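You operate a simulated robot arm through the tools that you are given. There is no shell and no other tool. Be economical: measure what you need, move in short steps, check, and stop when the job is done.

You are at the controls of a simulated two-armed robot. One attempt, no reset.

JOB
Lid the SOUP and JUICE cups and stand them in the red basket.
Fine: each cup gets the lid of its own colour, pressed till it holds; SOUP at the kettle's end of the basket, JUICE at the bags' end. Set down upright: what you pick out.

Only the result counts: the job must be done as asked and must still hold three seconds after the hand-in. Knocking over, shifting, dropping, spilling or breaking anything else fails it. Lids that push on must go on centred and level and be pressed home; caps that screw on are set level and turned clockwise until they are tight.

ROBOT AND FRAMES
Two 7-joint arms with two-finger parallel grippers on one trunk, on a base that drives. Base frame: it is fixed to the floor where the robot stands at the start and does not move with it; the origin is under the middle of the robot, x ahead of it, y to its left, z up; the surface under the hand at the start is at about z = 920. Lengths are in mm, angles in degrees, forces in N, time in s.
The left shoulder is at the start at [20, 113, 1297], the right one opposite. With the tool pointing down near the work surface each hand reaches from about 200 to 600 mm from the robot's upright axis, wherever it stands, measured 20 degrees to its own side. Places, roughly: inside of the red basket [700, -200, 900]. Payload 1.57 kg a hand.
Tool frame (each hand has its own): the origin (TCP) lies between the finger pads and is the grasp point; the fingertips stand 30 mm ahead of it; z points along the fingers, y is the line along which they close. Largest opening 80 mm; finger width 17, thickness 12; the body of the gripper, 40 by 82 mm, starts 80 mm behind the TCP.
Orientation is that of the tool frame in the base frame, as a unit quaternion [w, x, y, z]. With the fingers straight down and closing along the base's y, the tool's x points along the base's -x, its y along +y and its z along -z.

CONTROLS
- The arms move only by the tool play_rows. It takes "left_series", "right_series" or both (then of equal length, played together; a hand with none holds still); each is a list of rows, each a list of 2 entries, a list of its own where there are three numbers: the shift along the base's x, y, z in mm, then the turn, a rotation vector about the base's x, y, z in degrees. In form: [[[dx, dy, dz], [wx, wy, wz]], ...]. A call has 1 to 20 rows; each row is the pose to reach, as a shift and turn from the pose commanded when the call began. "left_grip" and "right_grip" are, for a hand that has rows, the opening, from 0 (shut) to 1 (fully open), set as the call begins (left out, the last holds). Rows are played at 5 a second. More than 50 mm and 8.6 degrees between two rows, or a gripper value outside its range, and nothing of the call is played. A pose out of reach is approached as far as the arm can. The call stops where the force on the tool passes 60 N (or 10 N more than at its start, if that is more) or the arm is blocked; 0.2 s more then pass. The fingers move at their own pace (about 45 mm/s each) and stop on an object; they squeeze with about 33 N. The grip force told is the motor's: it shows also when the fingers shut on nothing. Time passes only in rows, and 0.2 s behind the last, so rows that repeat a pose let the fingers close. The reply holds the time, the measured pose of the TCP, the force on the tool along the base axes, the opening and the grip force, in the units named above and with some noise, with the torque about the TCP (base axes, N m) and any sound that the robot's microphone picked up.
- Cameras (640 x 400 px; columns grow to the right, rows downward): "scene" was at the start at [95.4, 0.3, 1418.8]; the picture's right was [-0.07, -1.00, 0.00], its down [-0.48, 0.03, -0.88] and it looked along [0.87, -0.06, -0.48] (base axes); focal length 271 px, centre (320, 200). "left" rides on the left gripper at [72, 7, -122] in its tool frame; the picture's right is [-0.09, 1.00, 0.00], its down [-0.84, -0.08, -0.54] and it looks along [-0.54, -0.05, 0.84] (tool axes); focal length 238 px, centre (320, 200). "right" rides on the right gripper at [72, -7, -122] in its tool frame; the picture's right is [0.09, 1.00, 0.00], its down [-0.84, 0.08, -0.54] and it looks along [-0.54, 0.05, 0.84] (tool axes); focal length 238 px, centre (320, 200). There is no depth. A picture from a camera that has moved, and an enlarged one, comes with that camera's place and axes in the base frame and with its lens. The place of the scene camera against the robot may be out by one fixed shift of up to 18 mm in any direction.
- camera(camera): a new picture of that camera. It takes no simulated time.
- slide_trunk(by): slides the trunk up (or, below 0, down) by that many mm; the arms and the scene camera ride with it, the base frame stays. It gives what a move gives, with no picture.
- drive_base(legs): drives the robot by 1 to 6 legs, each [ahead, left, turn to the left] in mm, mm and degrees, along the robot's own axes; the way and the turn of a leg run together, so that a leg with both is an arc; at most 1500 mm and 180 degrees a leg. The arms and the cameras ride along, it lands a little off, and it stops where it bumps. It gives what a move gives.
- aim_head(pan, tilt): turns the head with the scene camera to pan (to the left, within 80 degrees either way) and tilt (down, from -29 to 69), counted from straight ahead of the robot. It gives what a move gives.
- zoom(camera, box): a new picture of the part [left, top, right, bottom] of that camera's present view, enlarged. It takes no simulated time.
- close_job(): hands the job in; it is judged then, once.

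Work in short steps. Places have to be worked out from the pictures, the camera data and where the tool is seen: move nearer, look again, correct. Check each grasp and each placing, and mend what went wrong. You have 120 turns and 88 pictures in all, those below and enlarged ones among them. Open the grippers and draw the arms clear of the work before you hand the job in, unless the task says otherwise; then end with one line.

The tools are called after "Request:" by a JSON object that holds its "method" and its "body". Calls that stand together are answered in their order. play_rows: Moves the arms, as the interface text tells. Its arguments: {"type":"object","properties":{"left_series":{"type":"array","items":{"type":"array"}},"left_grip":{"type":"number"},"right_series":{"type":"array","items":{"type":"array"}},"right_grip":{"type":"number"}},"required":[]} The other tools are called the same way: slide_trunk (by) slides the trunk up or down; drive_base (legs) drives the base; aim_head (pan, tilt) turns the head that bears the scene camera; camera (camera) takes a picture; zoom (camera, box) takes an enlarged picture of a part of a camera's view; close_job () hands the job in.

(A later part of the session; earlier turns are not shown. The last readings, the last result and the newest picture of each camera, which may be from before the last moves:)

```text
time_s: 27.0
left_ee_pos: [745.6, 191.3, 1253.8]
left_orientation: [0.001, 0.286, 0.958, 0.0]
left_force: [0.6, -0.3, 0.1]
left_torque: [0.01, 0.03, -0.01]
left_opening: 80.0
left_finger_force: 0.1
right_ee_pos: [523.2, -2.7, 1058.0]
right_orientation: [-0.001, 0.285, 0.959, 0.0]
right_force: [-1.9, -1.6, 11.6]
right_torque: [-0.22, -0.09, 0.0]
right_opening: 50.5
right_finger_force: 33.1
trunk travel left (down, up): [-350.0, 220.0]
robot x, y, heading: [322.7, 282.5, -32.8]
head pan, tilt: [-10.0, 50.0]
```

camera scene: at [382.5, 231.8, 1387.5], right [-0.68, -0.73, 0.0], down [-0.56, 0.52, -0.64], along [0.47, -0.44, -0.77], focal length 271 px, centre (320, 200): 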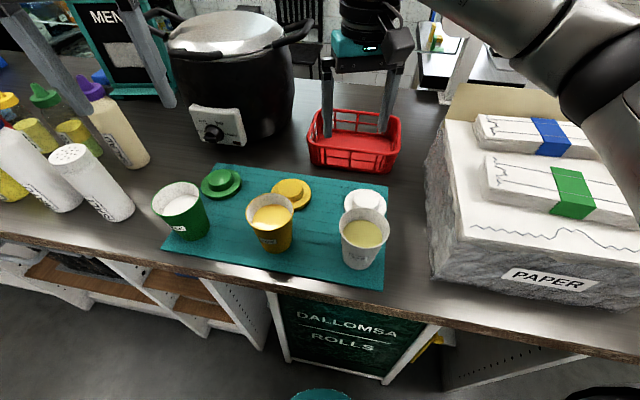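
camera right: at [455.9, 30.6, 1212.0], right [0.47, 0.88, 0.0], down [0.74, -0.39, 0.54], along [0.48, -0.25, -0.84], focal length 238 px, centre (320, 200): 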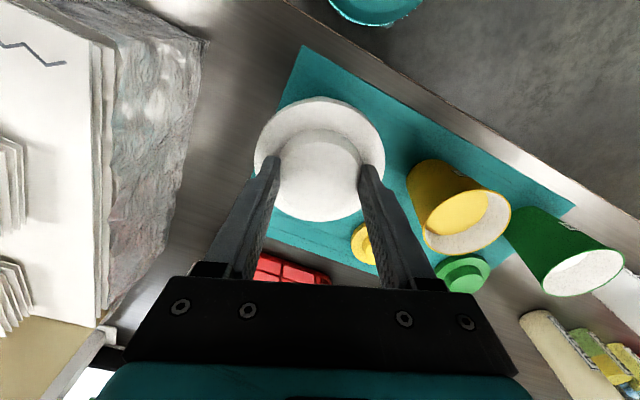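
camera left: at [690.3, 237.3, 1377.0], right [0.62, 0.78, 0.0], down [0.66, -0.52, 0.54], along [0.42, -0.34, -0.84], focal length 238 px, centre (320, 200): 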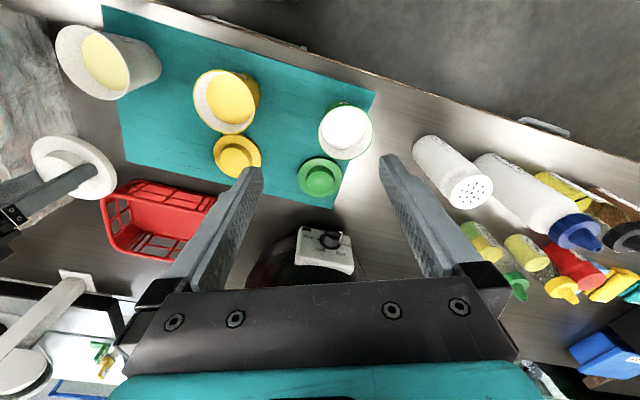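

Pressure is down to 11.6 N with no second snap. I open the fingers here, then rise and look.

Request:
{"method": "play_rows", "body": {"right_series": [[[0, 0, 0], [0, 0, 0]], [[0, 0, 0], [0, 0, 0]], [[0, 0, 0], [0, 0, 0]]], "right_grip": 0.85}}

Request:
{"method": "play_rows", "body": {"right_series": [[[0, 0, 15], [0, 0, 0]], [[0, 0, 50], [0, 0, 0]], [[0, 0, 85], [0, 0, 0]], [[0, 0, 85], [0, 0, 0]]]}}

Request:
{"method": "zoom", "body": {"camera": "scene", "box": [320, 190, 420, 290]}}

Request:
{"method": "zoom", "body": {"camera": "left", "box": [30, 0, 180, 110]}}

```text
time_s: 27.8
left_ee_pos: [745.3, 193.3, 1254.4]
left_orientation: [0.0, 0.286, 0.958, -0.001]
left_force: [-0.8, 0.3, -0.6]
left_torque: [0.03, 0.03, 0.03]
left_opening: 80.0
left_finger_force: 0.0
right_ee_pos: [522.0, -2.0, 1058.1]
right_orientation: [0.0, 0.285, 0.958, 0.0]
right_force: [-0.4, 0.7, 6.8]
right_torque: [-0.02, 0.03, 0.05]
right_opening: 65.2
right_finger_force: 0.1
trunk travel left (down, up): [-350.0, 220.0]
robot x, y, heading: [325.9, 284.5, -33.2]
head pan, tilt: [-10.0, 50.0]
```

```text
time_s: 28.8
left_ee_pos: [745.8, 192.0, 1255.5]
left_orientation: [0.0, 0.285, 0.959, 0.0]
left_force: [0.5, 0.9, -0.2]
left_torque: [-0.03, -0.01, -0.02]
left_opening: 79.8
left_finger_force: 0.1
right_ee_pos: [522.3, -2.5, 1144.7]
right_orientation: [0.001, 0.285, 0.959, 0.0]
right_force: [0.0, -0.7, -0.8]
right_torque: [0.02, 0.05, 0.01]
right_opening: 67.8
right_finger_force: 0.1
trunk travel left (down, up): [-350.0, 220.0]
robot x, y, heading: [322.1, 283.4, -33.0]
head pan, tilt: [-10.0, 50.0]
```

```text
4.00 times, centred on (370, 240) of scene
camera zoom: at [382.5, 231.7, 1387.5], right [-0.68, -0.73, 0.0], down [-0.56, 0.52, -0.64], along [0.47, -0.44, -0.77], focal length 1084 px, centre (120, 40)
```

zoom: 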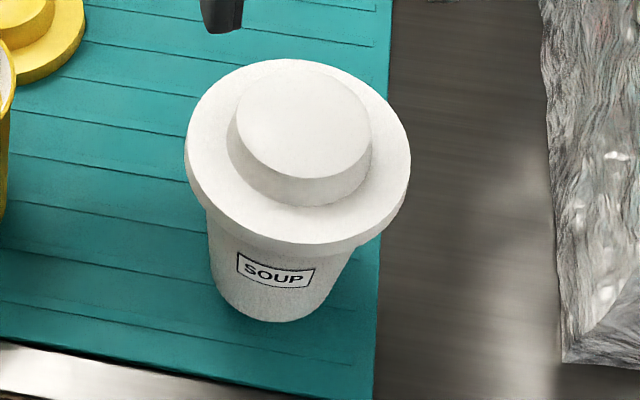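

```text
3.64 times, centred on (105, 55) of left
camera zoom: at [690.3, 237.3, 1377.0], right [0.62, 0.78, 0.0], down [0.66, -0.52, 0.54], along [0.42, -0.34, -0.84], focal length 867 px, centre (1102, 727)
```

zoom: 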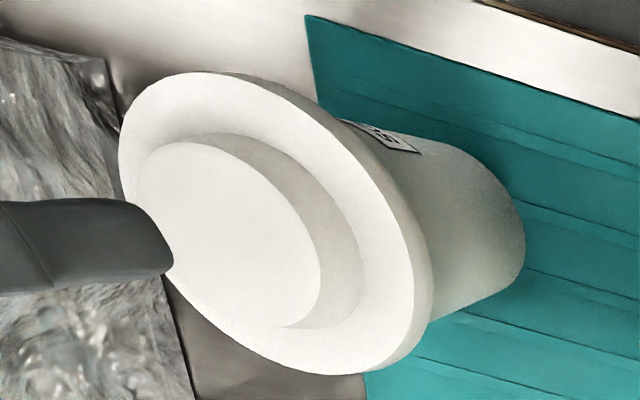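

The SOUP lid is on, level and seated. Next I move to hover over the yellow lid near (728,-5) and look.

Request:
{"method": "play_rows", "body": {"right_series": [[[42, -1, 0], [0, 0, 0]], [[84, -2, 0], [0, 0, 0]], [[126, -3, 0], [0, 0, 0]], [[168, -3, 0], [0, 0, 0]], [[206, -3, 0], [0, 0, 0]], [[206, -3, -45], [0, 0, 0]], [[206, -3, -85], [0, 0, 0]], [[206, -3, -85], [0, 0, 0]]], "right_grip": 1}}

Request:
{"method": "camera", "body": {"camera": "right"}}

```text
time_s: 30.6
left_ee_pos: [745.8, 193.3, 1254.5]
left_orientation: [0.0, 0.286, 0.958, 0.0]
left_force: [0.2, -0.3, -0.3]
left_torque: [-0.01, 0.0, 0.01]
left_opening: 80.1
left_finger_force: 0.0
right_ee_pos: [728.0, -5.0, 1056.0]
right_orientation: [0.0, 0.285, 0.959, 0.001]
right_force: [0.7, 0.1, -0.1]
right_torque: [0.02, -0.01, 0.0]
right_opening: 80.0
right_finger_force: 0.1
trunk travel left (down, up): [-350.0, 220.0]
robot x, y, heading: [325.7, 285.4, -33.2]
head pan, tilt: [-10.0, 50.0]
```

```text
51 pictures are left
camera right: at [663.2, 27.3, 1177.8], right [0.47, 0.88, 0.0], down [0.74, -0.39, 0.54], along [0.48, -0.25, -0.84], focal length 238 px, centre (320, 200)
```

right: 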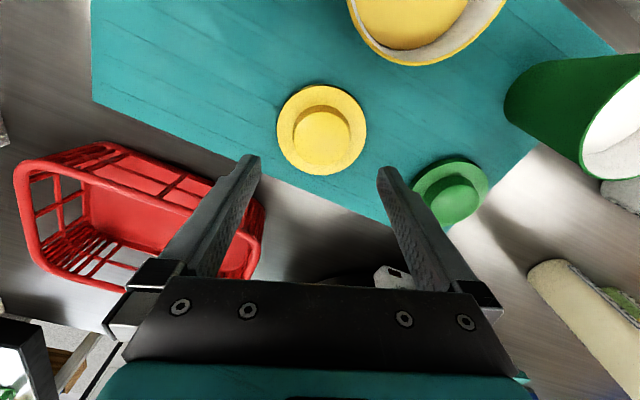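

The yellow lid is about 2 mm off the TCP axis. I descend around its knob and close.

Request:
{"method": "play_rows", "body": {"right_series": [[[2, 1, -40], [0, 0, 0]], [[2, 1, -75], [0, 0, 0]], [[2, 1, -88], [0, 0, 0]], [[2, 1, -93], [0, 0, 0]], [[2, 1, -93], [0, 0, 0]]]}}

Request:
{"method": "play_rows", "body": {"right_series": [[[0, 0, 0], [0, 0, 0]], [[0, 0, 0], [0, 0, 0]], [[0, 0, 0], [0, 0, 0]], [[0, 0, 0], [0, 0, 0]]], "right_grip": 0}}

Request:
{"method": "camera", "body": {"camera": "right"}}

```text
time_s: 31.8
left_ee_pos: [744.6, 193.4, 1255.2]
left_orientation: [-0.001, 0.286, 0.958, 0.0]
left_force: [-0.3, -1.0, 0.0]
left_torque: [0.02, -0.01, 0.01]
left_opening: 79.9
left_finger_force: 0.0
right_ee_pos: [730.5, -6.1, 967.2]
right_orientation: [0.002, 0.285, 0.959, 0.0]
right_force: [-0.1, -0.7, 12.1]
right_torque: [-0.08, 0.05, 0.07]
right_opening: 79.7
right_finger_force: 0.0
trunk travel left (down, up): [-350.0, 220.0]
robot x, y, heading: [322.3, 285.2, -33.5]
head pan, tilt: [-10.0, 50.0]
```

```text
time_s: 32.8
left_ee_pos: [744.9, 193.6, 1255.1]
left_orientation: [0.001, 0.286, 0.958, -0.001]
left_force: [-0.3, 0.4, 0.0]
left_torque: [0.01, 0.03, 0.0]
left_opening: 80.1
left_finger_force: 0.1
right_ee_pos: [730.4, -5.1, 966.1]
right_orientation: [0.003, 0.285, 0.959, 0.0]
right_force: [2.2, 0.4, 19.3]
right_torque: [-0.02, -0.08, -0.2]
right_opening: 50.7
right_finger_force: 33.0
trunk travel left (down, up): [-350.0, 220.0]
robot x, y, heading: [324.4, 283.3, -33.2]
head pan, tilt: [-10.0, 50.0]
```

```text
50 pictures are left
camera right: at [665.9, 27.6, 1087.2], right [0.47, 0.88, 0.0], down [0.74, -0.39, 0.55], along [0.48, -0.25, -0.84], focal length 238 px, centre (320, 200)
```

right: 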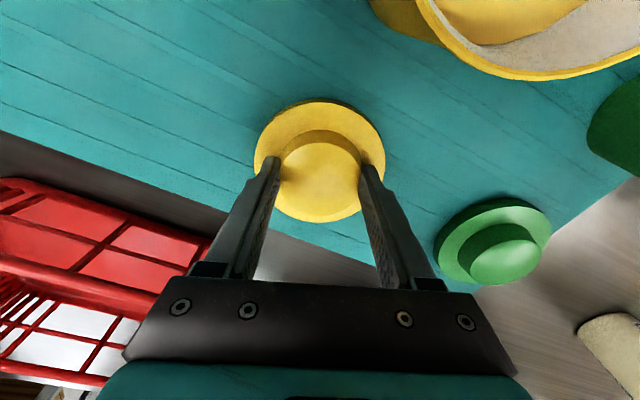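

The yellow lid is held with the same geometry as the white one. I lift it and go to the viewing offset that worked for the white cup.

Request:
{"method": "play_rows", "body": {"right_series": [[[0, 0, 40], [0, 0, 0]], [[0, 0, 85], [0, 0, 0]], [[0, 0, 130], [0, 0, 0]], [[0, 0, 158], [0, 0, 0]], [[-44, 14, 158], [0, 0, 0]], [[-88, 28, 158], [0, 0, 0]], [[-88, 28, 158], [0, 0, 0]], [[-88, 28, 158], [0, 0, 0]]]}}

Request:
{"method": "camera", "body": {"camera": "right"}}

```text
time_s: 34.6
left_ee_pos: [746.2, 193.3, 1254.4]
left_orientation: [0.0, 0.286, 0.958, 0.0]
left_force: [0.4, 0.3, -0.3]
left_torque: [-0.02, 0.0, -0.05]
left_opening: 79.9
left_finger_force: 0.0
right_ee_pos: [644.4, 24.3, 1124.9]
right_orientation: [0.0, 0.286, 0.958, -0.001]
right_force: [-0.2, -0.4, 0.1]
right_torque: [-0.02, -0.01, -0.02]
right_opening: 50.0
right_finger_force: 33.3
trunk travel left (down, up): [-350.0, 220.0]
robot x, y, heading: [323.6, 284.2, -33.1]
head pan, tilt: [-10.0, 50.0]
```

```text
49 pictures are left
camera right: at [579.5, 56.6, 1245.6], right [0.47, 0.88, 0.0], down [0.74, -0.39, 0.54], along [0.48, -0.25, -0.84], focal length 238 px, centre (320, 200)
```

right: 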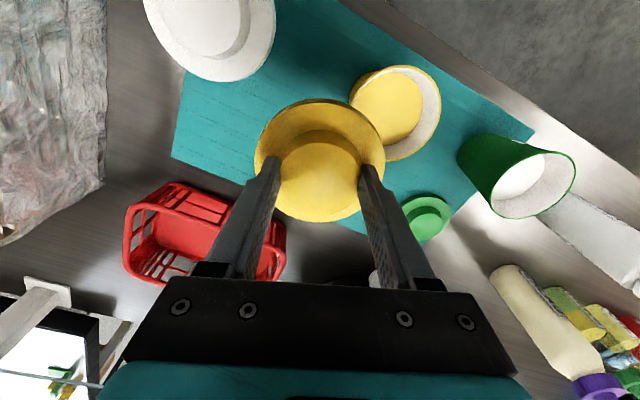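

I measure the yellow rim more precisely with an enlarged picture.

Request:
{"method": "zoom", "body": {"camera": "right", "box": [330, 50, 460, 170]}}

Request:
{"method": "zoom", "body": {"camera": "scene", "box": [230, 180, 330, 280]}}

```text
3.33 times, centred on (395, 110) of right
camera zoom: at [579.5, 56.6, 1245.6], right [0.47, 0.88, 0.0], down [0.74, -0.39, 0.54], along [0.48, -0.25, -0.84], focal length 794 px, centre (70, 500)
```

zoom: 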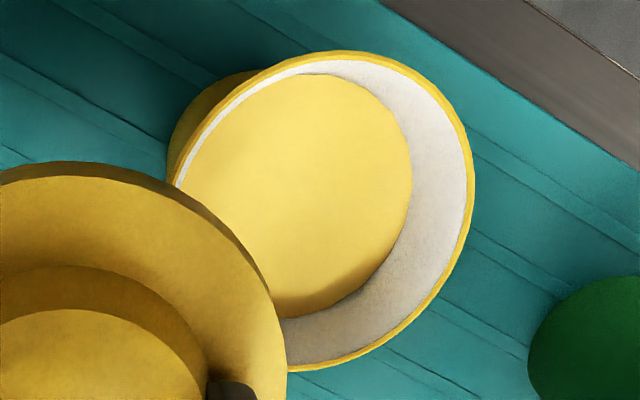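

```text
4.00 times, centred on (280, 230) of scene
camera zoom: at [382.4, 231.8, 1387.6], right [-0.68, -0.73, 0.0], down [-0.56, 0.52, -0.64], along [0.47, -0.44, -0.77], focal length 1084 px, centre (480, 80)
```

zoom: 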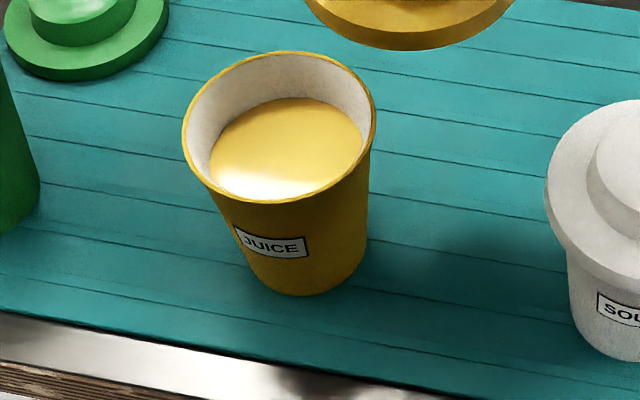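

The yellow cup is at about (658.5,92). I move the lid over it and down to just above the rim, then check.

Request:
{"method": "play_rows", "body": {"right_series": [[[5, 23, 0], [0, 0, 0]], [[10, 46, 0], [0, 0, 0]], [[14.2, 67.5, 0], [0, 0, 0]], [[14.2, 67.5, -25], [0, 0, 0]], [[14.2, 67.5, -40], [0, 0, 0]], [[14.2, 67.5, -48], [0, 0, 0]], [[14.2, 67.5, -50], [0, 0, 0]], [[14.2, 67.5, -50], [0, 0, 0]]]}}

Request:
{"method": "zoom", "body": {"camera": "scene", "box": [230, 180, 330, 280]}}

Request:
{"method": "zoom", "body": {"camera": "left", "box": [150, 40, 300, 150]}}

```text
time_s: 36.4
left_ee_pos: [746.5, 191.7, 1255.4]
left_orientation: [0.0, 0.286, 0.958, 0.0]
left_force: [-0.2, 0.1, -0.1]
left_torque: [0.01, 0.0, -0.02]
left_opening: 79.8
left_finger_force: 0.1
right_ee_pos: [658.6, 90.2, 1074.7]
right_orientation: [0.0, 0.286, 0.958, 0.0]
right_force: [-0.4, 0.4, -0.3]
right_torque: [-0.02, -0.04, -0.04]
right_opening: 50.7
right_finger_force: 33.3
trunk travel left (down, up): [-350.0, 220.0]
robot x, y, heading: [323.2, 283.3, -33.2]
head pan, tilt: [-10.0, 50.0]
```

```text
4.00 times, centred on (280, 230) of scene
camera zoom: at [382.5, 231.8, 1387.6], right [-0.68, -0.73, 0.0], down [-0.56, 0.52, -0.64], along [0.47, -0.44, -0.77], focal length 1084 px, centre (480, 80)
```

zoom: 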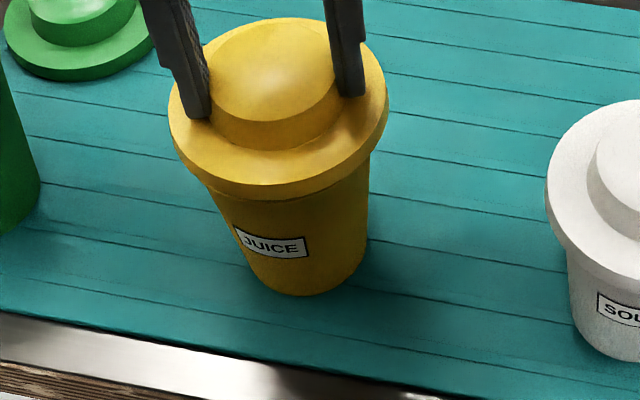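

```text
3.64 times, centred on (225, 95) of left
camera zoom: at [690.3, 237.3, 1377.0], right [0.62, 0.78, 0.0], down [0.66, -0.52, 0.54], along [0.42, -0.34, -0.84], focal length 867 px, centre (666, 582)
```

zoom: 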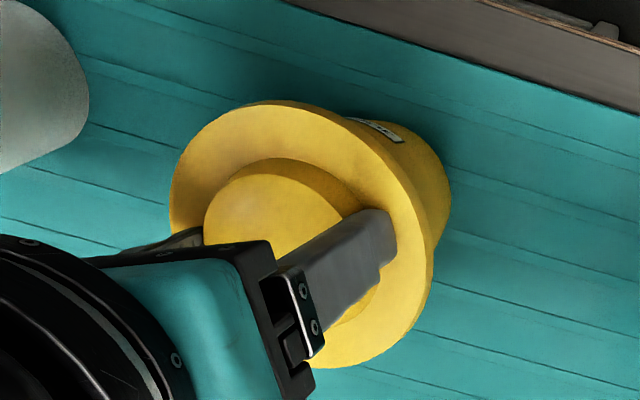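

It looks aligned within about 2 mm. I lower gently and use the torque to judge centring.

Request:
{"method": "play_rows", "body": {"right_series": [[[0, 0, -4], [0, 0, 0]], [[0, 0, -7], [0, 0, 0]], [[0, 0, -9], [0, 0, 0]], [[0, 0, -9], [0, 0, 0]]]}}

```text
time_s: 37.4
left_ee_pos: [744.9, 192.0, 1255.1]
left_orientation: [0.0, 0.286, 0.958, 0.0]
left_force: [0.0, -0.3, 0.2]
left_torque: [0.01, 0.0, -0.03]
left_opening: 80.1
left_finger_force: 0.0
right_ee_pos: [657.8, 89.5, 1065.5]
right_orientation: [0.0, 0.286, 0.958, 0.0]
right_force: [-0.4, 0.1, 0.1]
right_torque: [-0.01, 0.02, -0.01]
right_opening: 50.5
right_finger_force: 32.7
trunk travel left (down, up): [-350.0, 220.0]
robot x, y, heading: [320.0, 286.8, -33.0]
head pan, tilt: [-10.0, 50.0]
```

Request:
{"method": "play_rows", "body": {"right_series": [[[0, 0, -1], [0, 0, 0]], [[0, 0, -2], [0, 0, 0]], [[0, 0, -3], [0, 0, 0]], [[0, 0, -4], [0, 0, 0]], [[0, 0, -4], [0, 0, 0]]]}}

```text
time_s: 38.6
left_ee_pos: [745.7, 193.4, 1254.3]
left_orientation: [0.0, 0.287, 0.958, 0.0]
left_force: [0.8, -0.4, 0.8]
left_torque: [0.0, 0.03, 0.0]
left_opening: 80.0
left_finger_force: 0.0
right_ee_pos: [656.7, 91.3, 1060.0]
right_orientation: [0.0, 0.285, 0.959, 0.0]
right_force: [0.2, 0.9, 0.4]
right_torque: [0.01, -0.01, 0.02]
right_opening: 50.6
right_finger_force: 32.9
trunk travel left (down, up): [-350.0, 220.0]
robot x, y, heading: [324.2, 282.7, -33.0]
head pan, tilt: [-10.0, 50.0]
```

Still no contact at TCP 1060, the same as the white one before it snapped. I continue pressing.

Request:
{"method": "play_rows", "body": {"right_series": [[[0, 0, -1.5], [0, 0, 0]], [[0, 0, -3], [0, 0, 0]], [[0, 0, -4], [0, 0, 0]], [[0, 0, -5], [0, 0, 0]], [[0, 0, -5], [0, 0, 0]]]}}

```text
time_s: 39.8
left_ee_pos: [744.5, 193.9, 1255.9]
left_orientation: [0.001, 0.286, 0.958, -0.001]
left_force: [0.2, -0.2, -0.5]
left_torque: [0.03, 0.0, 0.0]
left_opening: 79.8
left_finger_force: 0.1
right_ee_pos: [658.1, 91.3, 1058.2]
right_orientation: [0.004, 0.285, 0.958, 0.0]
right_force: [-0.1, 1.8, 32.1]
right_torque: [0.14, 0.07, -0.02]
right_opening: 50.5
right_finger_force: 33.3
trunk travel left (down, up): [-350.0, 220.0]
robot x, y, heading: [325.8, 280.5, -33.3]
head pan, tilt: [-10.0, 50.0]
heard: snap
```

It snapped with balanced torque. I ease the pressure in small steps, then open.

Request:
{"method": "play_rows", "body": {"right_series": [[[0, 0, 1], [0, 0, 0]], [[0, 0, 2], [0, 0, 0]], [[0, 0, 2], [0, 0, 0]]]}}

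Request:
{"method": "play_rows", "body": {"right_series": [[[0, 0, 0], [0, 0, 0]], [[0, 0, 0], [0, 0, 0]], [[0, 0, 0], [0, 0, 0]]], "right_grip": 0.85}}

Request:
{"method": "play_rows", "body": {"right_series": [[[0, 0, 15], [0, 0, 0]], [[0, 0, 50], [0, 0, 0]], [[0, 0, 95], [0, 0, 0]], [[0, 0, 95], [0, 0, 0]]]}}

Request:
{"method": "zoom", "body": {"camera": "scene", "box": [230, 180, 330, 280]}}

```text
time_s: 40.6
left_ee_pos: [745.8, 193.9, 1254.7]
left_orientation: [0.0, 0.286, 0.958, -0.001]
left_force: [0.7, 0.3, -0.2]
left_torque: [0.0, 0.0, -0.02]
left_opening: 80.1
left_finger_force: 0.0
right_ee_pos: [656.8, 92.3, 1058.0]
right_orientation: [0.001, 0.285, 0.958, 0.0]
right_force: [2.4, 3.7, 20.7]
right_torque: [0.09, -0.42, -0.08]
right_opening: 50.9
right_finger_force: 33.4
trunk travel left (down, up): [-350.0, 220.0]
robot x, y, heading: [321.3, 284.5, -33.1]
head pan, tilt: [-10.0, 50.0]
```

```text
time_s: 41.4
left_ee_pos: [744.6, 192.6, 1254.6]
left_orientation: [0.001, 0.285, 0.958, 0.0]
left_force: [0.4, -0.6, 0.0]
left_torque: [0.01, 0.02, -0.01]
left_opening: 79.7
left_finger_force: 0.0
right_ee_pos: [656.5, 90.8, 1057.4]
right_orientation: [0.001, 0.285, 0.958, 0.0]
right_force: [-0.3, -0.8, 20.1]
right_torque: [-0.04, 0.03, -0.04]
right_opening: 61.4
right_finger_force: 0.0
trunk travel left (down, up): [-350.0, 220.0]
robot x, y, heading: [324.0, 284.6, -33.4]
head pan, tilt: [-10.0, 50.0]
```

```text
time_s: 42.4
left_ee_pos: [746.1, 192.2, 1255.3]
left_orientation: [0.0, 0.286, 0.958, -0.001]
left_force: [1.2, -1.0, -0.2]
left_torque: [0.04, -0.01, 0.01]
left_opening: 80.0
left_finger_force: 0.1
right_ee_pos: [656.4, 91.4, 1152.8]
right_orientation: [0.0, 0.284, 0.959, 0.0]
right_force: [-1.2, -0.8, 0.2]
right_torque: [-0.01, -0.05, 0.02]
right_opening: 67.8
right_finger_force: 0.0
trunk travel left (down, up): [-350.0, 220.0]
robot x, y, heading: [323.6, 281.8, -33.3]
head pan, tilt: [-10.0, 50.0]
```

```text
4.00 times, centred on (280, 230) of scene
camera zoom: at [382.6, 231.6, 1387.5], right [-0.68, -0.73, 0.0], down [-0.56, 0.52, -0.64], along [0.47, -0.44, -0.77], focal length 1084 px, centre (480, 80)
```

zoom: 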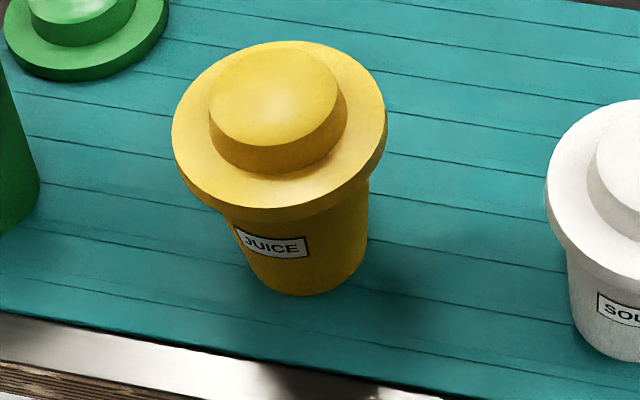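

Both lids are on and level. Lids are wider than the gripper opening, so the cups must be gripped from the side below the lid. I first measure the basket from the scene camera.

Request:
{"method": "zoom", "body": {"camera": "scene", "box": [290, 90, 430, 190]}}

Request:
{"method": "camera", "body": {"camera": "right"}}

```text
4.00 times, centred on (360, 140) of scene
camera zoom: at [382.6, 231.6, 1387.5], right [-0.68, -0.73, 0.0], down [-0.56, 0.52, -0.64], along [0.47, -0.44, -0.77], focal length 1084 px, centre (160, 440)
```

zoom: 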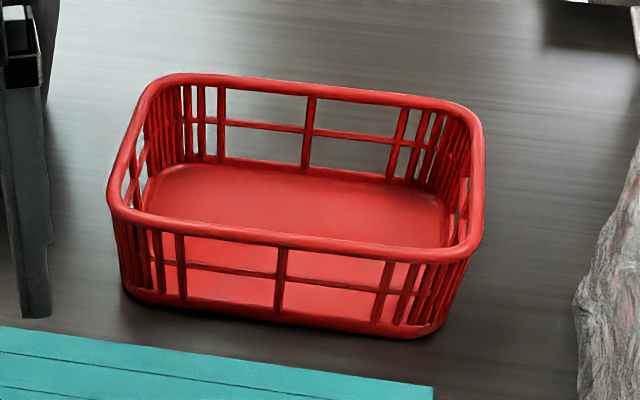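

```text
42 pictures are left
camera right: at [592.4, 123.2, 1274.1], right [0.47, 0.88, 0.0], down [0.74, -0.39, 0.54], along [0.48, -0.25, -0.84], focal length 238 px, centre (320, 200)
```

right: 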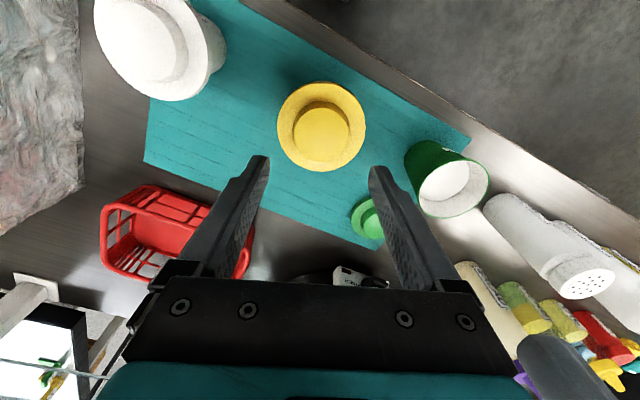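

Basket centre is about (746,-233), long axis at about 35°, rim near z 990. Side-gripping needs more room behind the cups, so I back the base off about 120 mm from the counter.

Request:
{"method": "drive_base", "body": {"legs": [[-111, 45, 0]]}}

Request:
{"method": "play_rows", "body": {"right_series": [[[0, 0, 0], [0, 0, -7.3]], [[0, 0, 0], [0, 0, -14.6]], [[0, 0, 0], [0, 0, -22]], [[0, 0, 0], [0, 0, -22]]], "right_grip": 1}}

```text
time_s: 43.7
left_ee_pos: [675.2, 292.1, 1254.2]
left_orientation: [0.0, 0.285, 0.959, 0.0]
left_force: [0.5, 0.5, 1.0]
left_torque: [-0.06, -0.04, 0.01]
left_opening: 80.1
left_finger_force: 0.1
right_ee_pos: [585.7, 191.8, 1153.6]
right_orientation: [0.0, 0.285, 0.958, 0.0]
right_force: [0.2, 0.1, -0.1]
right_torque: [-0.01, -0.02, 0.0]
right_opening: 67.8
right_finger_force: 0.0
trunk travel left (down, up): [-350.0, 220.0]
robot x, y, heading: [256.5, 381.4, -33.1]
head pan, tilt: [-10.0, 50.0]
```

```text
time_s: 44.7
left_ee_pos: [676.8, 293.0, 1254.8]
left_orientation: [0.0, 0.284, 0.959, -0.001]
left_force: [0.5, -0.5, -0.7]
left_torque: [-0.02, 0.0, 0.01]
left_opening: 80.1
left_finger_force: 0.0
right_ee_pos: [587.2, 191.4, 1153.0]
right_orientation: [-0.001, 0.463, 0.886, 0.0]
right_force: [0.3, -0.1, 1.2]
right_torque: [-0.02, -0.03, 0.02]
right_opening: 80.0
right_finger_force: 0.0
trunk travel left (down, up): [-350.0, 220.0]
robot x, y, heading: [254.4, 382.6, -33.1]
head pan, tilt: [-10.0, 50.0]
```

Tool yaw is aligned. Now I tilt the tool 50° forward while moving to behind the SOUP cup, still high.

Request:
{"method": "play_rows", "body": {"right_series": [[[-19, -20, 0], [-6.83, -4.78, 0]], [[-38, -40, 0], [-13.67, -9.57, 0]], [[-57, -61, 0], [-20.5, -14.35, 0]], [[-76, -81, 0], [-27.3, -19.1, 0]], [[-95, -101, 0], [-34.2, -23.9, 0]], [[-115, -122, 0], [-41, -28.7, 0]], [[-115, -122, 0], [-41, -28.7, 0]], [[-115, -122, 0], [-41, -28.7, 0]]]}}

Request:
{"method": "camera", "body": {"camera": "right"}}

Request:
{"method": "camera", "body": {"camera": "scene"}}

```text
time_s: 46.5
left_ee_pos: [677.0, 291.3, 1254.9]
left_orientation: [0.0, 0.285, 0.958, 0.0]
left_force: [-0.4, -0.5, -0.7]
left_torque: [0.01, 0.0, 0.01]
left_opening: 80.0
left_finger_force: 0.1
right_ee_pos: [491.8, 64.9, 1152.3]
right_orientation: [0.375, 0.42, 0.803, -0.196]
right_force: [-0.2, -1.2, -0.3]
right_torque: [-0.02, 0.03, 0.0]
right_opening: 80.0
right_finger_force: 0.1
right hand out of reach, approached as far as the arm can: row 6, 7, 8
trunk travel left (down, up): [-350.0, 220.0]
robot x, y, heading: [255.3, 381.8, -33.1]
head pan, tilt: [-10.0, 50.0]
```

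```text
41 pictures are left
camera right: at [406.2, 174.7, 1173.9], right [0.78, 0.62, -0.07], down [0.13, -0.06, 0.99], along [0.61, -0.78, -0.13], focal length 238 px, centre (320, 200)
```

right: 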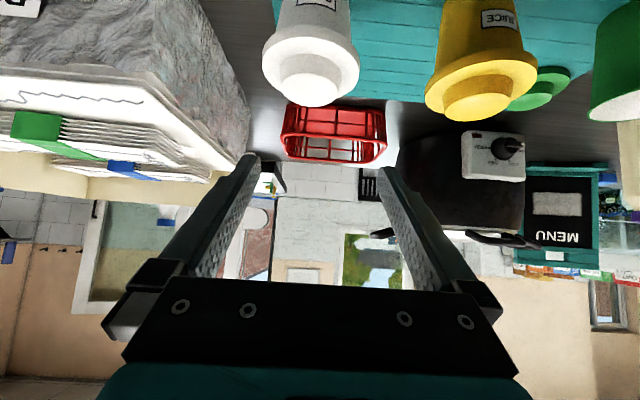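

```text
40 pictures are left
camera scene: at [313.2, 330.7, 1387.5], right [-0.68, -0.73, 0.0], down [-0.56, 0.52, -0.64], along [0.47, -0.44, -0.77], focal length 271 px, centre (320, 200)
```

scene: 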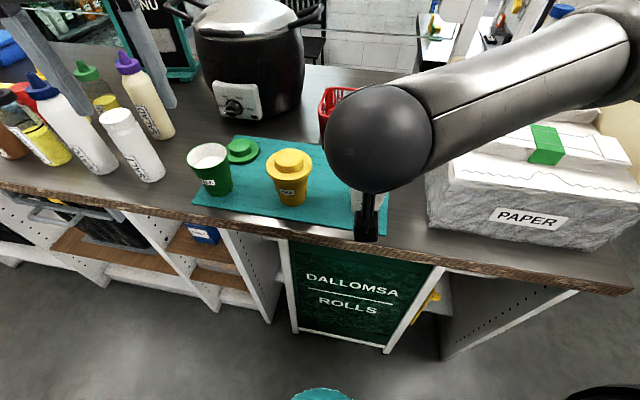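

The arm is too folded there, so I back the base off another 100 mm and then bring the hand forward.

Request:
{"method": "drive_base", "body": {"legs": [[-93, 38, 0]]}}

Request:
{"method": "play_rows", "body": {"right_series": [[[0, 0, 0], [0, 0, 0]], [[0, 0, 0], [0, 0, 0]]]}}

```text
time_s: 47.6
left_ee_pos: [620.0, 375.2, 1253.7]
left_orientation: [-0.001, 0.285, 0.959, -0.001]
left_force: [-0.1, -0.5, 0.0]
left_torque: [-0.06, -0.01, 0.0]
left_opening: 80.3
left_finger_force: 0.0
right_ee_pos: [433.0, 150.1, 1151.4]
right_orientation: [0.376, 0.419, 0.803, -0.195]
right_force: [0.7, 0.5, 0.3]
right_torque: [-0.01, 0.02, -0.03]
right_opening: 79.9
right_finger_force: 0.1
trunk travel left (down, up): [-350.0, 220.0]
robot x, y, heading: [197.9, 466.9, -33.1]
head pan, tilt: [-10.0, 50.0]
```

```text
time_s: 48.2
left_ee_pos: [619.2, 374.6, 1254.6]
left_orientation: [0.001, 0.285, 0.958, 0.0]
left_force: [-1.1, -0.5, -0.6]
left_torque: [0.0, -0.02, 0.02]
left_opening: 79.9
left_finger_force: 0.1
right_ee_pos: [434.6, 148.5, 1151.4]
right_orientation: [0.375, 0.42, 0.803, -0.196]
right_force: [-0.8, -0.4, 0.0]
right_torque: [0.0, -0.01, -0.03]
right_opening: 79.9
right_finger_force: 0.0
trunk travel left (down, up): [-350.0, 220.0]
robot x, y, heading: [195.6, 465.6, -33.0]
head pan, tilt: [-10.0, 50.0]
```

Request:
{"method": "play_rows", "body": {"right_series": [[[17, -25, 0], [0, 0, 0]], [[34, -49, 0], [0, 0, 0]], [[34, -49, 0], [0, 0, 0]]]}}

```text
time_s: 49.0
left_ee_pos: [619.4, 374.9, 1254.9]
left_orientation: [0.0, 0.285, 0.959, 0.0]
left_force: [-0.6, 0.8, 0.6]
left_torque: [-0.01, 0.0, 0.0]
left_opening: 79.8
left_finger_force: 0.1
right_ee_pos: [468.9, 99.6, 1153.6]
right_orientation: [0.375, 0.419, 0.804, -0.195]
right_force: [0.3, -0.1, -0.8]
right_torque: [0.0, 0.03, -0.01]
right_opening: 79.9
right_finger_force: 0.0
trunk travel left (down, up): [-350.0, 220.0]
robot x, y, heading: [198.9, 465.7, -33.0]
head pan, tilt: [-10.0, 50.0]
```

Reach is fine now. I go down to the pre-grasp point behind the SOUP cup on the tool axis and look.

Request:
{"method": "play_rows", "body": {"right_series": [[[-1, -7, -33], [0, 0, 0]], [[-2, -14, -66], [0, 0, 0]], [[-3, -20.6, -98], [0, 0, 0]], [[-3, -20.6, -98], [0, 0, 0]]]}}

Request:
{"method": "camera", "body": {"camera": "right"}}

Request:
{"method": "camera", "body": {"camera": "scene"}}

```text
time_s: 50.0
left_ee_pos: [618.3, 374.9, 1254.6]
left_orientation: [0.0, 0.285, 0.959, 0.0]
left_force: [1.0, -0.1, 0.0]
left_torque: [0.0, 0.0, 0.03]
left_opening: 79.8
left_finger_force: 0.0
right_ee_pos: [464.5, 79.0, 1054.1]
right_orientation: [0.375, 0.419, 0.803, -0.195]
right_force: [-0.2, 0.6, 0.8]
right_torque: [-0.01, -0.02, 0.03]
right_opening: 79.7
right_finger_force: 0.2
trunk travel left (down, up): [-350.0, 220.0]
robot x, y, heading: [197.3, 461.6, -33.3]
head pan, tilt: [-10.0, 50.0]
```

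```text
39 pictures are left
camera right: at [378.7, 188.6, 1076.3], right [0.78, 0.62, -0.07], down [0.13, -0.06, 0.99], along [0.61, -0.78, -0.13], focal length 238 px, centre (320, 200)
```

right: 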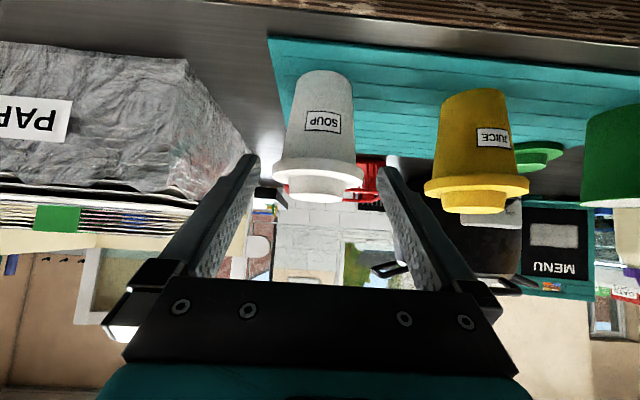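

```text
38 pictures are left
camera scene: at [255.3, 413.8, 1387.6], right [-0.68, -0.73, 0.0], down [-0.56, 0.52, -0.64], along [0.47, -0.44, -0.77], focal length 271 px, centre (320, 200)
```

scene: 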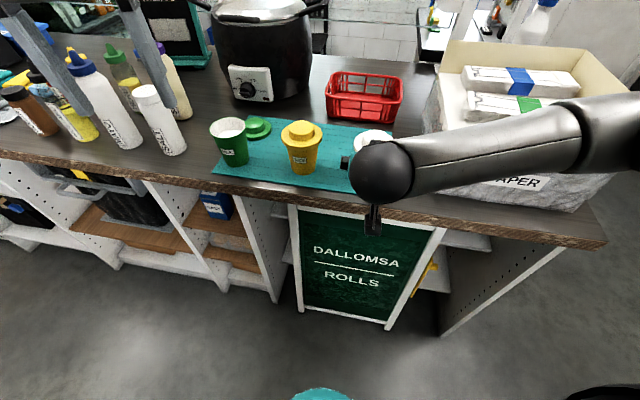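

The forearm passes near the PAPER box, so I check that clearance with the head panned right before going lower.

Request:
{"method": "aim_head", "body": {"pan": -45, "tilt": 45}}

Request:
{"method": "camera", "body": {"camera": "scene"}}

```text
time_s: 51.0
left_ee_pos: [618.4, 373.9, 1254.3]
left_orientation: [0.0, 0.285, 0.958, 0.0]
left_force: [-0.3, -0.1, 0.1]
left_torque: [0.01, -0.01, -0.02]
left_opening: 80.1
left_finger_force: 0.0
right_ee_pos: [463.2, 78.0, 1054.6]
right_orientation: [0.375, 0.419, 0.803, -0.195]
right_force: [0.2, -0.6, 0.0]
right_torque: [0.0, 0.0, 0.01]
right_opening: 80.1
right_finger_force: 0.1
trunk travel left (down, up): [-350.0, 220.0]
robot x, y, heading: [197.4, 463.8, -33.0]
head pan, tilt: [-45.0, 45.0]
```

```text
37 pictures are left
camera scene: at [215.9, 386.7, 1394.5], right [-0.98, -0.21, 0.0], down [-0.15, 0.69, -0.71], along [0.15, -0.69, -0.71], focal length 271 px, centre (320, 200)
```

scene: 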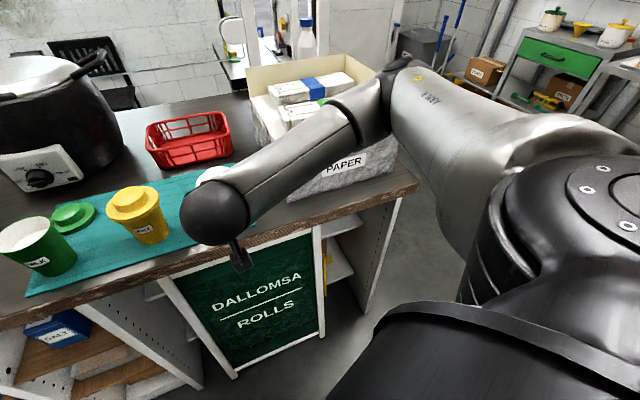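

Elbow and forearm are well clear of the box. The cup is laterally centred in the hand's view, so I advance along the tool axis to straddle its body.

Request:
{"method": "play_rows", "body": {"right_series": [[[10, -13.5, -13.7], [0, 0, 0]], [[20, -27, -27.5], [0, 0, 0]], [[30, -40.5, -41.2], [0, 0, 0]], [[40, -54, -55], [0, 0, 0]], [[50, -67.5, -68.7], [0, 0, 0]], [[50, -67.5, -68.7], [0, 0, 0]]]}}

Request:
{"method": "camera", "body": {"camera": "right"}}

```text
time_s: 52.5
left_ee_pos: [619.2, 374.7, 1254.7]
left_orientation: [-0.001, 0.285, 0.959, 0.0]
left_force: [0.5, -0.1, -0.4]
left_torque: [-0.02, 0.01, -0.01]
left_opening: 80.0
left_finger_force: 0.1
right_ee_pos: [517.3, 11.5, 986.2]
right_orientation: [0.375, 0.419, 0.804, -0.195]
right_force: [0.0, 0.6, 0.2]
right_torque: [0.01, 0.02, 0.01]
right_opening: 80.0
right_finger_force: 0.0
trunk travel left (down, up): [-350.0, 220.0]
robot x, y, heading: [193.7, 466.3, -33.0]
head pan, tilt: [-45.0, 45.0]
```

```text
36 pictures are left
camera right: at [429.8, 120.9, 1007.5], right [0.78, 0.62, -0.07], down [0.13, -0.06, 0.99], along [0.61, -0.78, -0.13], focal length 238 px, centre (320, 200)
```

right: 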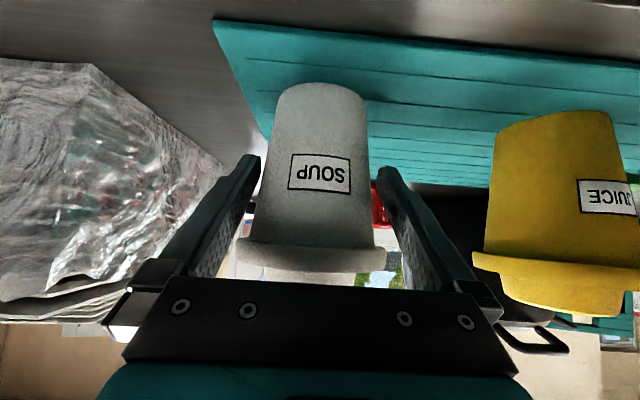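

The cup sits centred between the fingers. I advance the last 21 mm and check contact force before closing.

Request:
{"method": "play_rows", "body": {"right_series": [[[4, -7, -7], [0, 0, 0]], [[8, -13.5, -13.7], [0, 0, 0]], [[8, -13.5, -13.7], [0, 0, 0]]]}}

Request:
{"method": "camera", "body": {"camera": "right"}}

```text
time_s: 53.2
left_ee_pos: [618.3, 373.5, 1253.9]
left_orientation: [0.001, 0.285, 0.958, 0.0]
left_force: [-0.7, -0.9, -0.1]
left_torque: [-0.03, -0.02, -0.02]
left_opening: 80.0
left_finger_force: 0.0
right_ee_pos: [523.5, -1.2, 972.0]
right_orientation: [0.374, 0.419, 0.804, -0.195]
right_force: [0.2, -0.4, -0.5]
right_torque: [0.01, 0.01, -0.02]
right_opening: 80.3
right_finger_force: 0.0
trunk travel left (down, up): [-350.0, 220.0]
robot x, y, heading: [197.7, 465.3, -33.1]
head pan, tilt: [-45.0, 45.0]
```

```text
35 pictures are left
camera right: at [436.6, 108.1, 993.6], right [0.78, 0.62, -0.07], down [0.13, -0.06, 0.99], along [0.61, -0.78, -0.13], focal length 238 px, centre (320, 200)
```

right: 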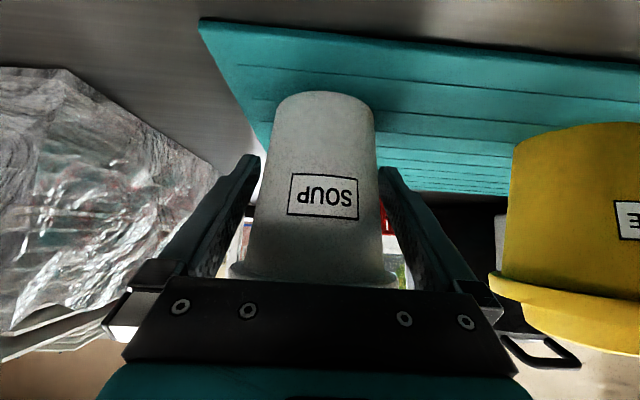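

No contact and centred, so I close on the cup.

Request:
{"method": "play_rows", "body": {"right_series": [[[0, 0, 0], [0, 0, 0]], [[0, 0, 0], [0, 0, 0]], [[0, 0, 0], [0, 0, 0]], [[0, 0, 0], [0, 0, 0]]], "right_grip": 0}}

Request:
{"method": "play_rows", "body": {"right_series": [[[0, 0, 3], [0, 0, 0]], [[0, 0, 8], [0, 0, 0]], [[0, 0, 8], [0, 0, 0]], [[0, 0, 8], [0, 0, 0]]]}}

Request:
{"method": "camera", "body": {"camera": "right"}}

```text
time_s: 54.2
left_ee_pos: [619.6, 375.6, 1254.6]
left_orientation: [0.0, 0.285, 0.958, 0.0]
left_force: [-0.1, -0.3, 0.3]
left_torque: [0.02, -0.01, 0.02]
left_opening: 79.8
left_finger_force: 0.0
right_ee_pos: [523.3, -1.5, 971.9]
right_orientation: [0.375, 0.42, 0.803, -0.195]
right_force: [1.3, 0.8, -0.2]
right_torque: [0.01, -0.05, 0.01]
right_opening: 72.5
right_finger_force: 33.1
trunk travel left (down, up): [-350.0, 220.0]
robot x, y, heading: [196.9, 468.7, -32.9]
head pan, tilt: [-45.0, 45.0]
```

```text
time_s: 55.2
left_ee_pos: [618.6, 374.1, 1254.6]
left_orientation: [0.0, 0.285, 0.959, 0.0]
left_force: [-0.8, -0.8, 0.2]
left_torque: [-0.01, 0.01, -0.03]
left_opening: 80.1
left_finger_force: 0.1
right_ee_pos: [522.5, -2.1, 980.3]
right_orientation: [0.374, 0.42, 0.803, -0.195]
right_force: [-0.6, 0.1, -1.8]
right_torque: [-0.01, -0.03, 0.0]
right_opening: 72.8
right_finger_force: 32.6
trunk travel left (down, up): [-350.0, 220.0]
robot x, y, heading: [198.5, 465.9, -32.9]
head pan, tilt: [-45.0, 45.0]
```

```text
34 pictures are left
camera right: at [436.9, 107.9, 1001.4], right [0.78, 0.62, -0.07], down [0.13, -0.06, 0.99], along [0.61, -0.78, -0.13], focal length 238 px, centre (320, 200)
```

right: 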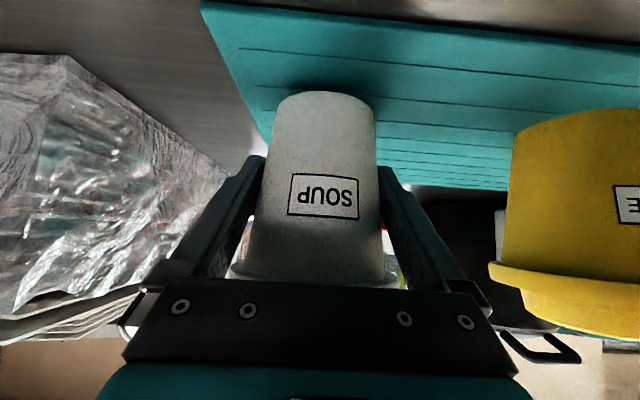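

The SOUP cup is held (72.5 mm) and lifted cleanly. I raise it well above everything before driving toward the basket.

Request:
{"method": "play_rows", "body": {"right_series": [[[0, 0, 12], [0, 0, 0]], [[0, 0, 30], [0, 0, 0]], [[0, 0, 50], [0, 0, 0]], [[0, 0, 70], [0, 0, 0]], [[0, 0, 90], [0, 0, 0]], [[0, 0, 108], [0, 0, 0]], [[0, 0, 120], [0, 0, 0]], [[0, 0, 120], [0, 0, 0]]]}}

Request:
{"method": "drive_base", "body": {"legs": [[110, -45, 0]]}}

Request:
{"method": "camera", "body": {"camera": "scene"}}

```text
time_s: 57.0
left_ee_pos: [618.9, 375.7, 1253.6]
left_orientation: [0.0, 0.284, 0.959, 0.0]
left_force: [-0.3, 0.1, -0.5]
left_torque: [0.0, 0.0, 0.0]
left_opening: 80.1
left_finger_force: 0.1
right_ee_pos: [522.5, -2.3, 1099.5]
right_orientation: [0.375, 0.419, 0.804, -0.195]
right_force: [0.1, 0.2, -2.4]
right_torque: [0.02, 0.01, -0.02]
right_opening: 72.5
right_finger_force: 33.4
trunk travel left (down, up): [-350.0, 220.0]
robot x, y, heading: [195.8, 464.1, -32.7]
head pan, tilt: [-45.0, 45.0]
```

```text
time_s: 58.3
left_ee_pos: [685.9, 274.7, 1254.1]
left_orientation: [0.0, 0.286, 0.958, 0.0]
left_force: [0.1, -0.8, 0.3]
left_torque: [0.03, 0.03, 0.03]
left_opening: 80.0
left_finger_force: 0.1
right_ee_pos: [589.2, -100.5, 1099.6]
right_orientation: [0.374, 0.42, 0.803, -0.195]
right_force: [0.2, -1.0, -3.5]
right_torque: [0.0, 0.04, 0.0]
right_opening: 72.4
right_finger_force: 32.9
trunk travel left (down, up): [-350.0, 220.0]
robot x, y, heading: [260.2, 370.9, -33.0]
head pan, tilt: [-45.0, 45.0]
```

```text
33 pictures are left
camera scene: at [283.1, 288.3, 1394.3], right [-0.98, -0.2, 0.0], down [-0.14, 0.69, -0.71], along [0.14, -0.69, -0.71], focal length 271 px, centre (320, 200)
```

scene: 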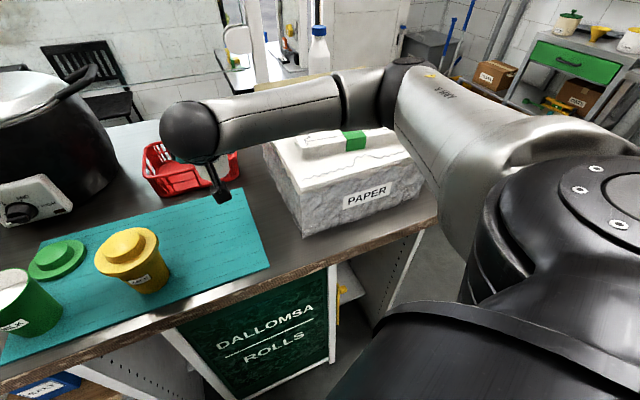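

The elbow is well clear of the box. I drive the rest of the way, then extend the arm over the basket's kettle end, still high.

Request:
{"method": "drive_base", "body": {"legs": [[100, -40, 0]]}}

Request:
{"method": "aim_head", "body": {"pan": -18, "tilt": 42}}

```text
time_s: 59.5
left_ee_pos: [745.4, 189.6, 1254.1]
left_orientation: [-0.001, 0.286, 0.958, -0.001]
left_force: [0.4, -0.6, -0.7]
left_torque: [0.03, 0.06, -0.01]
left_opening: 80.0
left_finger_force: 0.1
right_ee_pos: [649.2, -187.6, 1099.2]
right_orientation: [0.373, 0.421, 0.803, -0.195]
right_force: [-0.1, -0.6, -2.9]
right_torque: [0.0, -0.03, 0.01]
right_opening: 72.5
right_finger_force: 32.8
trunk travel left (down, up): [-350.0, 220.0]
robot x, y, heading: [322.6, 282.4, -33.4]
head pan, tilt: [-45.0, 45.0]
```

```text
time_s: 60.4
left_ee_pos: [745.9, 190.7, 1253.5]
left_orientation: [-0.001, 0.287, 0.958, 0.0]
left_force: [-0.7, 0.0, -0.6]
left_torque: [0.01, 0.02, -0.02]
left_opening: 80.0
left_finger_force: 0.0
right_ee_pos: [648.6, -186.6, 1099.2]
right_orientation: [0.375, 0.421, 0.803, -0.196]
right_force: [0.4, -1.2, -2.0]
right_torque: [0.01, 0.0, 0.0]
right_opening: 72.5
right_finger_force: 33.0
trunk travel left (down, up): [-350.0, 220.0]
robot x, y, heading: [322.9, 280.3, -33.3]
head pan, tilt: [-18.0, 42.0]
```

Request:
{"method": "play_rows", "body": {"right_series": [[[25, -6, 0], [0, 0, 0]], [[55, -13, 0], [0, 0, 0]], [[85, -20, 0], [0, 0, 0]], [[115, -27, 0], [0, 0, 0]], [[142, -34, 0], [0, 0, 0]], [[142, -34, 0], [0, 0, 0]]]}}

Request:
{"method": "camera", "body": {"camera": "scene"}}

Request:
{"method": "camera", "body": {"camera": "left"}}

Request:
{"method": "camera", "body": {"camera": "right"}}

```text
time_s: 61.8
left_ee_pos: [745.6, 189.6, 1254.7]
left_orientation: [0.0, 0.286, 0.958, 0.0]
left_force: [-0.5, -0.8, 0.3]
left_torque: [-0.01, -0.03, -0.04]
left_opening: 80.0
left_finger_force: 0.1
right_ee_pos: [789.5, -220.6, 1100.1]
right_orientation: [0.375, 0.42, 0.803, -0.196]
right_force: [0.5, -0.4, -3.1]
right_torque: [0.0, -0.01, 0.03]
right_opening: 72.4
right_finger_force: 33.7
trunk travel left (down, up): [-350.0, 220.0]
robot x, y, heading: [321.5, 285.1, -33.2]
head pan, tilt: [-18.0, 42.0]
```

```text
32 pictures are left
camera scene: at [377.6, 217.5, 1398.8], right [-0.78, -0.63, 0.0], down [-0.42, 0.52, -0.74], along [0.47, -0.58, -0.67], focal length 271 px, centre (320, 200)
```

scene: 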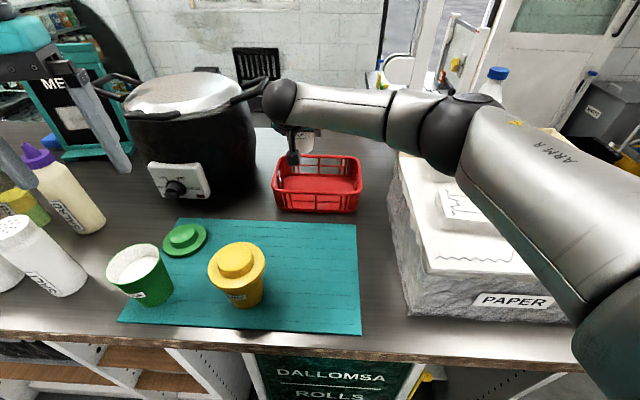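

```text
31 pictures are left
camera left: at [689.2, 235.0, 1377.1], right [0.62, 0.78, 0.0], down [0.66, -0.52, 0.54], along [0.42, -0.34, -0.84], focal length 238 px, centre (320, 200)
```

left: 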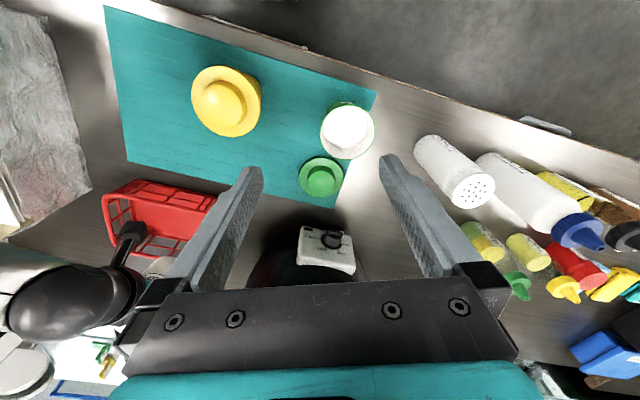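

```text
30 pictures are left
camera right: at [704.4, -110.7, 1122.5], right [0.78, 0.62, -0.07], down [0.13, -0.06, 0.99], along [0.61, -0.79, -0.13], focal length 238 px, centre (320, 200)
```

right: 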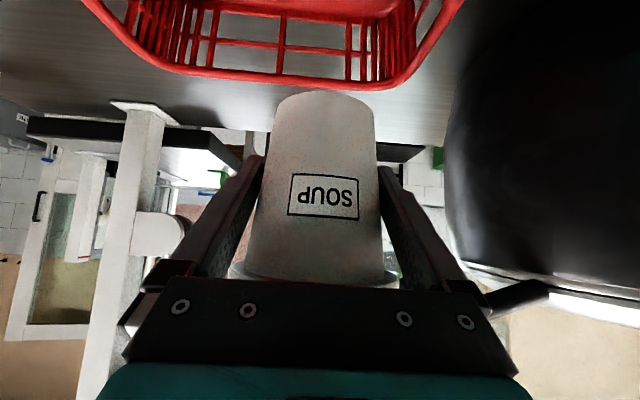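

The arm reaches, and this view confirms the basket centre within about 3 mm. I lower the SOUP cup partway in and check clearances.

Request:
{"method": "play_rows", "body": {"right_series": [[[1, 0, -15], [0, 0, 0]], [[1, 0, -35], [0, 0, 0]], [[1, 0, -55], [0, 0, 0]], [[1, 0, -75], [0, 0, 0]], [[1, 0, -90], [0, 0, 0]], [[1, 0, -90], [0, 0, 0]]]}}

Request:
{"method": "zoom", "body": {"camera": "scene", "box": [240, 70, 400, 220]}}

Request:
{"method": "camera", "body": {"camera": "right"}}

```text
time_s: 63.2
left_ee_pos: [745.2, 190.4, 1254.7]
left_orientation: [0.0, 0.287, 0.958, 0.001]
left_force: [0.0, 0.8, 0.7]
left_torque: [0.0, 0.0, -0.04]
left_opening: 80.0
left_finger_force: 0.0
right_ee_pos: [790.9, -220.1, 1008.5]
right_orientation: [0.375, 0.42, 0.803, -0.195]
right_force: [0.4, 0.0, -2.2]
right_torque: [-0.02, 0.0, -0.01]
right_opening: 72.4
right_finger_force: 33.2
trunk travel left (down, up): [-350.0, 220.0]
robot x, y, heading: [323.2, 285.1, -33.5]
head pan, tilt: [-18.0, 42.0]
```

```text
2.67 times, centred on (320, 145) of scene
camera zoom: at [378.0, 217.7, 1398.8], right [-0.78, -0.63, 0.0], down [-0.42, 0.52, -0.74], along [0.47, -0.58, -0.67], focal length 723 px, centre (320, 347)
```

zoom: 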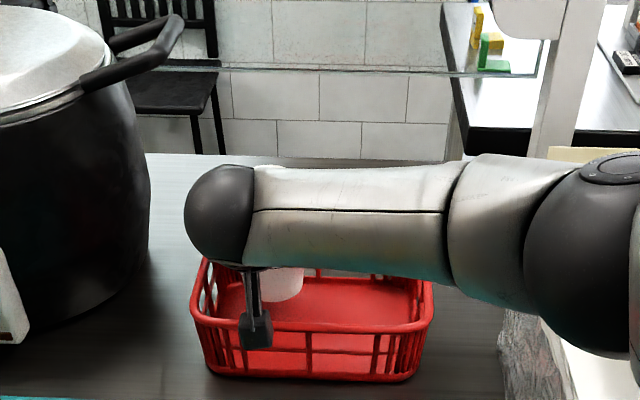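

```text
28 pictures are left
camera right: at [705.3, -110.4, 1031.4], right [0.78, 0.62, -0.07], down [0.13, -0.06, 0.99], along [0.61, -0.79, -0.13], focal length 238 px, centre (320, 200)
```

right: 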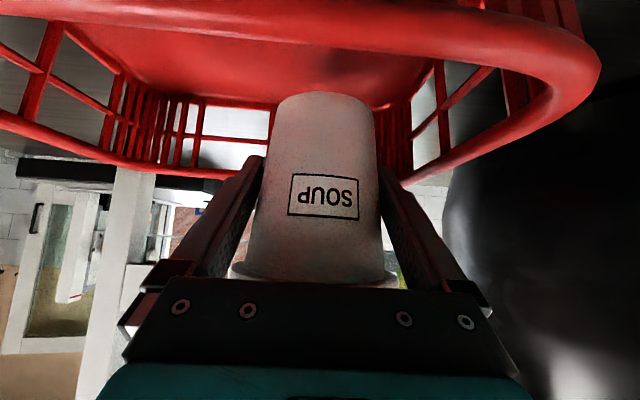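

Clear on all sides. I lower to just above the basket floor and then feel for contact.

Request:
{"method": "play_rows", "body": {"right_series": [[[0, 0, -10], [0, 0, 0]], [[0, 0, -20], [0, 0, 0]], [[0, 0, -26], [0, 0, 0]], [[0, 0, -28], [0, 0, 0]], [[0, 0, -28], [0, 0, 0]]]}}

```text
time_s: 64.4
left_ee_pos: [745.3, 190.0, 1254.2]
left_orientation: [0.0, 0.287, 0.958, 0.0]
left_force: [-0.3, 0.3, 0.2]
left_torque: [-0.01, 0.01, -0.01]
left_opening: 79.8
left_finger_force: 0.1
right_ee_pos: [791.3, -220.0, 981.2]
right_orientation: [0.375, 0.42, 0.803, -0.195]
right_force: [-0.1, -0.3, -2.9]
right_torque: [0.04, 0.01, 0.0]
right_opening: 72.5
right_finger_force: 33.1
trunk travel left (down, up): [-350.0, 220.0]
robot x, y, heading: [323.0, 281.8, -33.1]
head pan, tilt: [-18.0, 42.0]
```

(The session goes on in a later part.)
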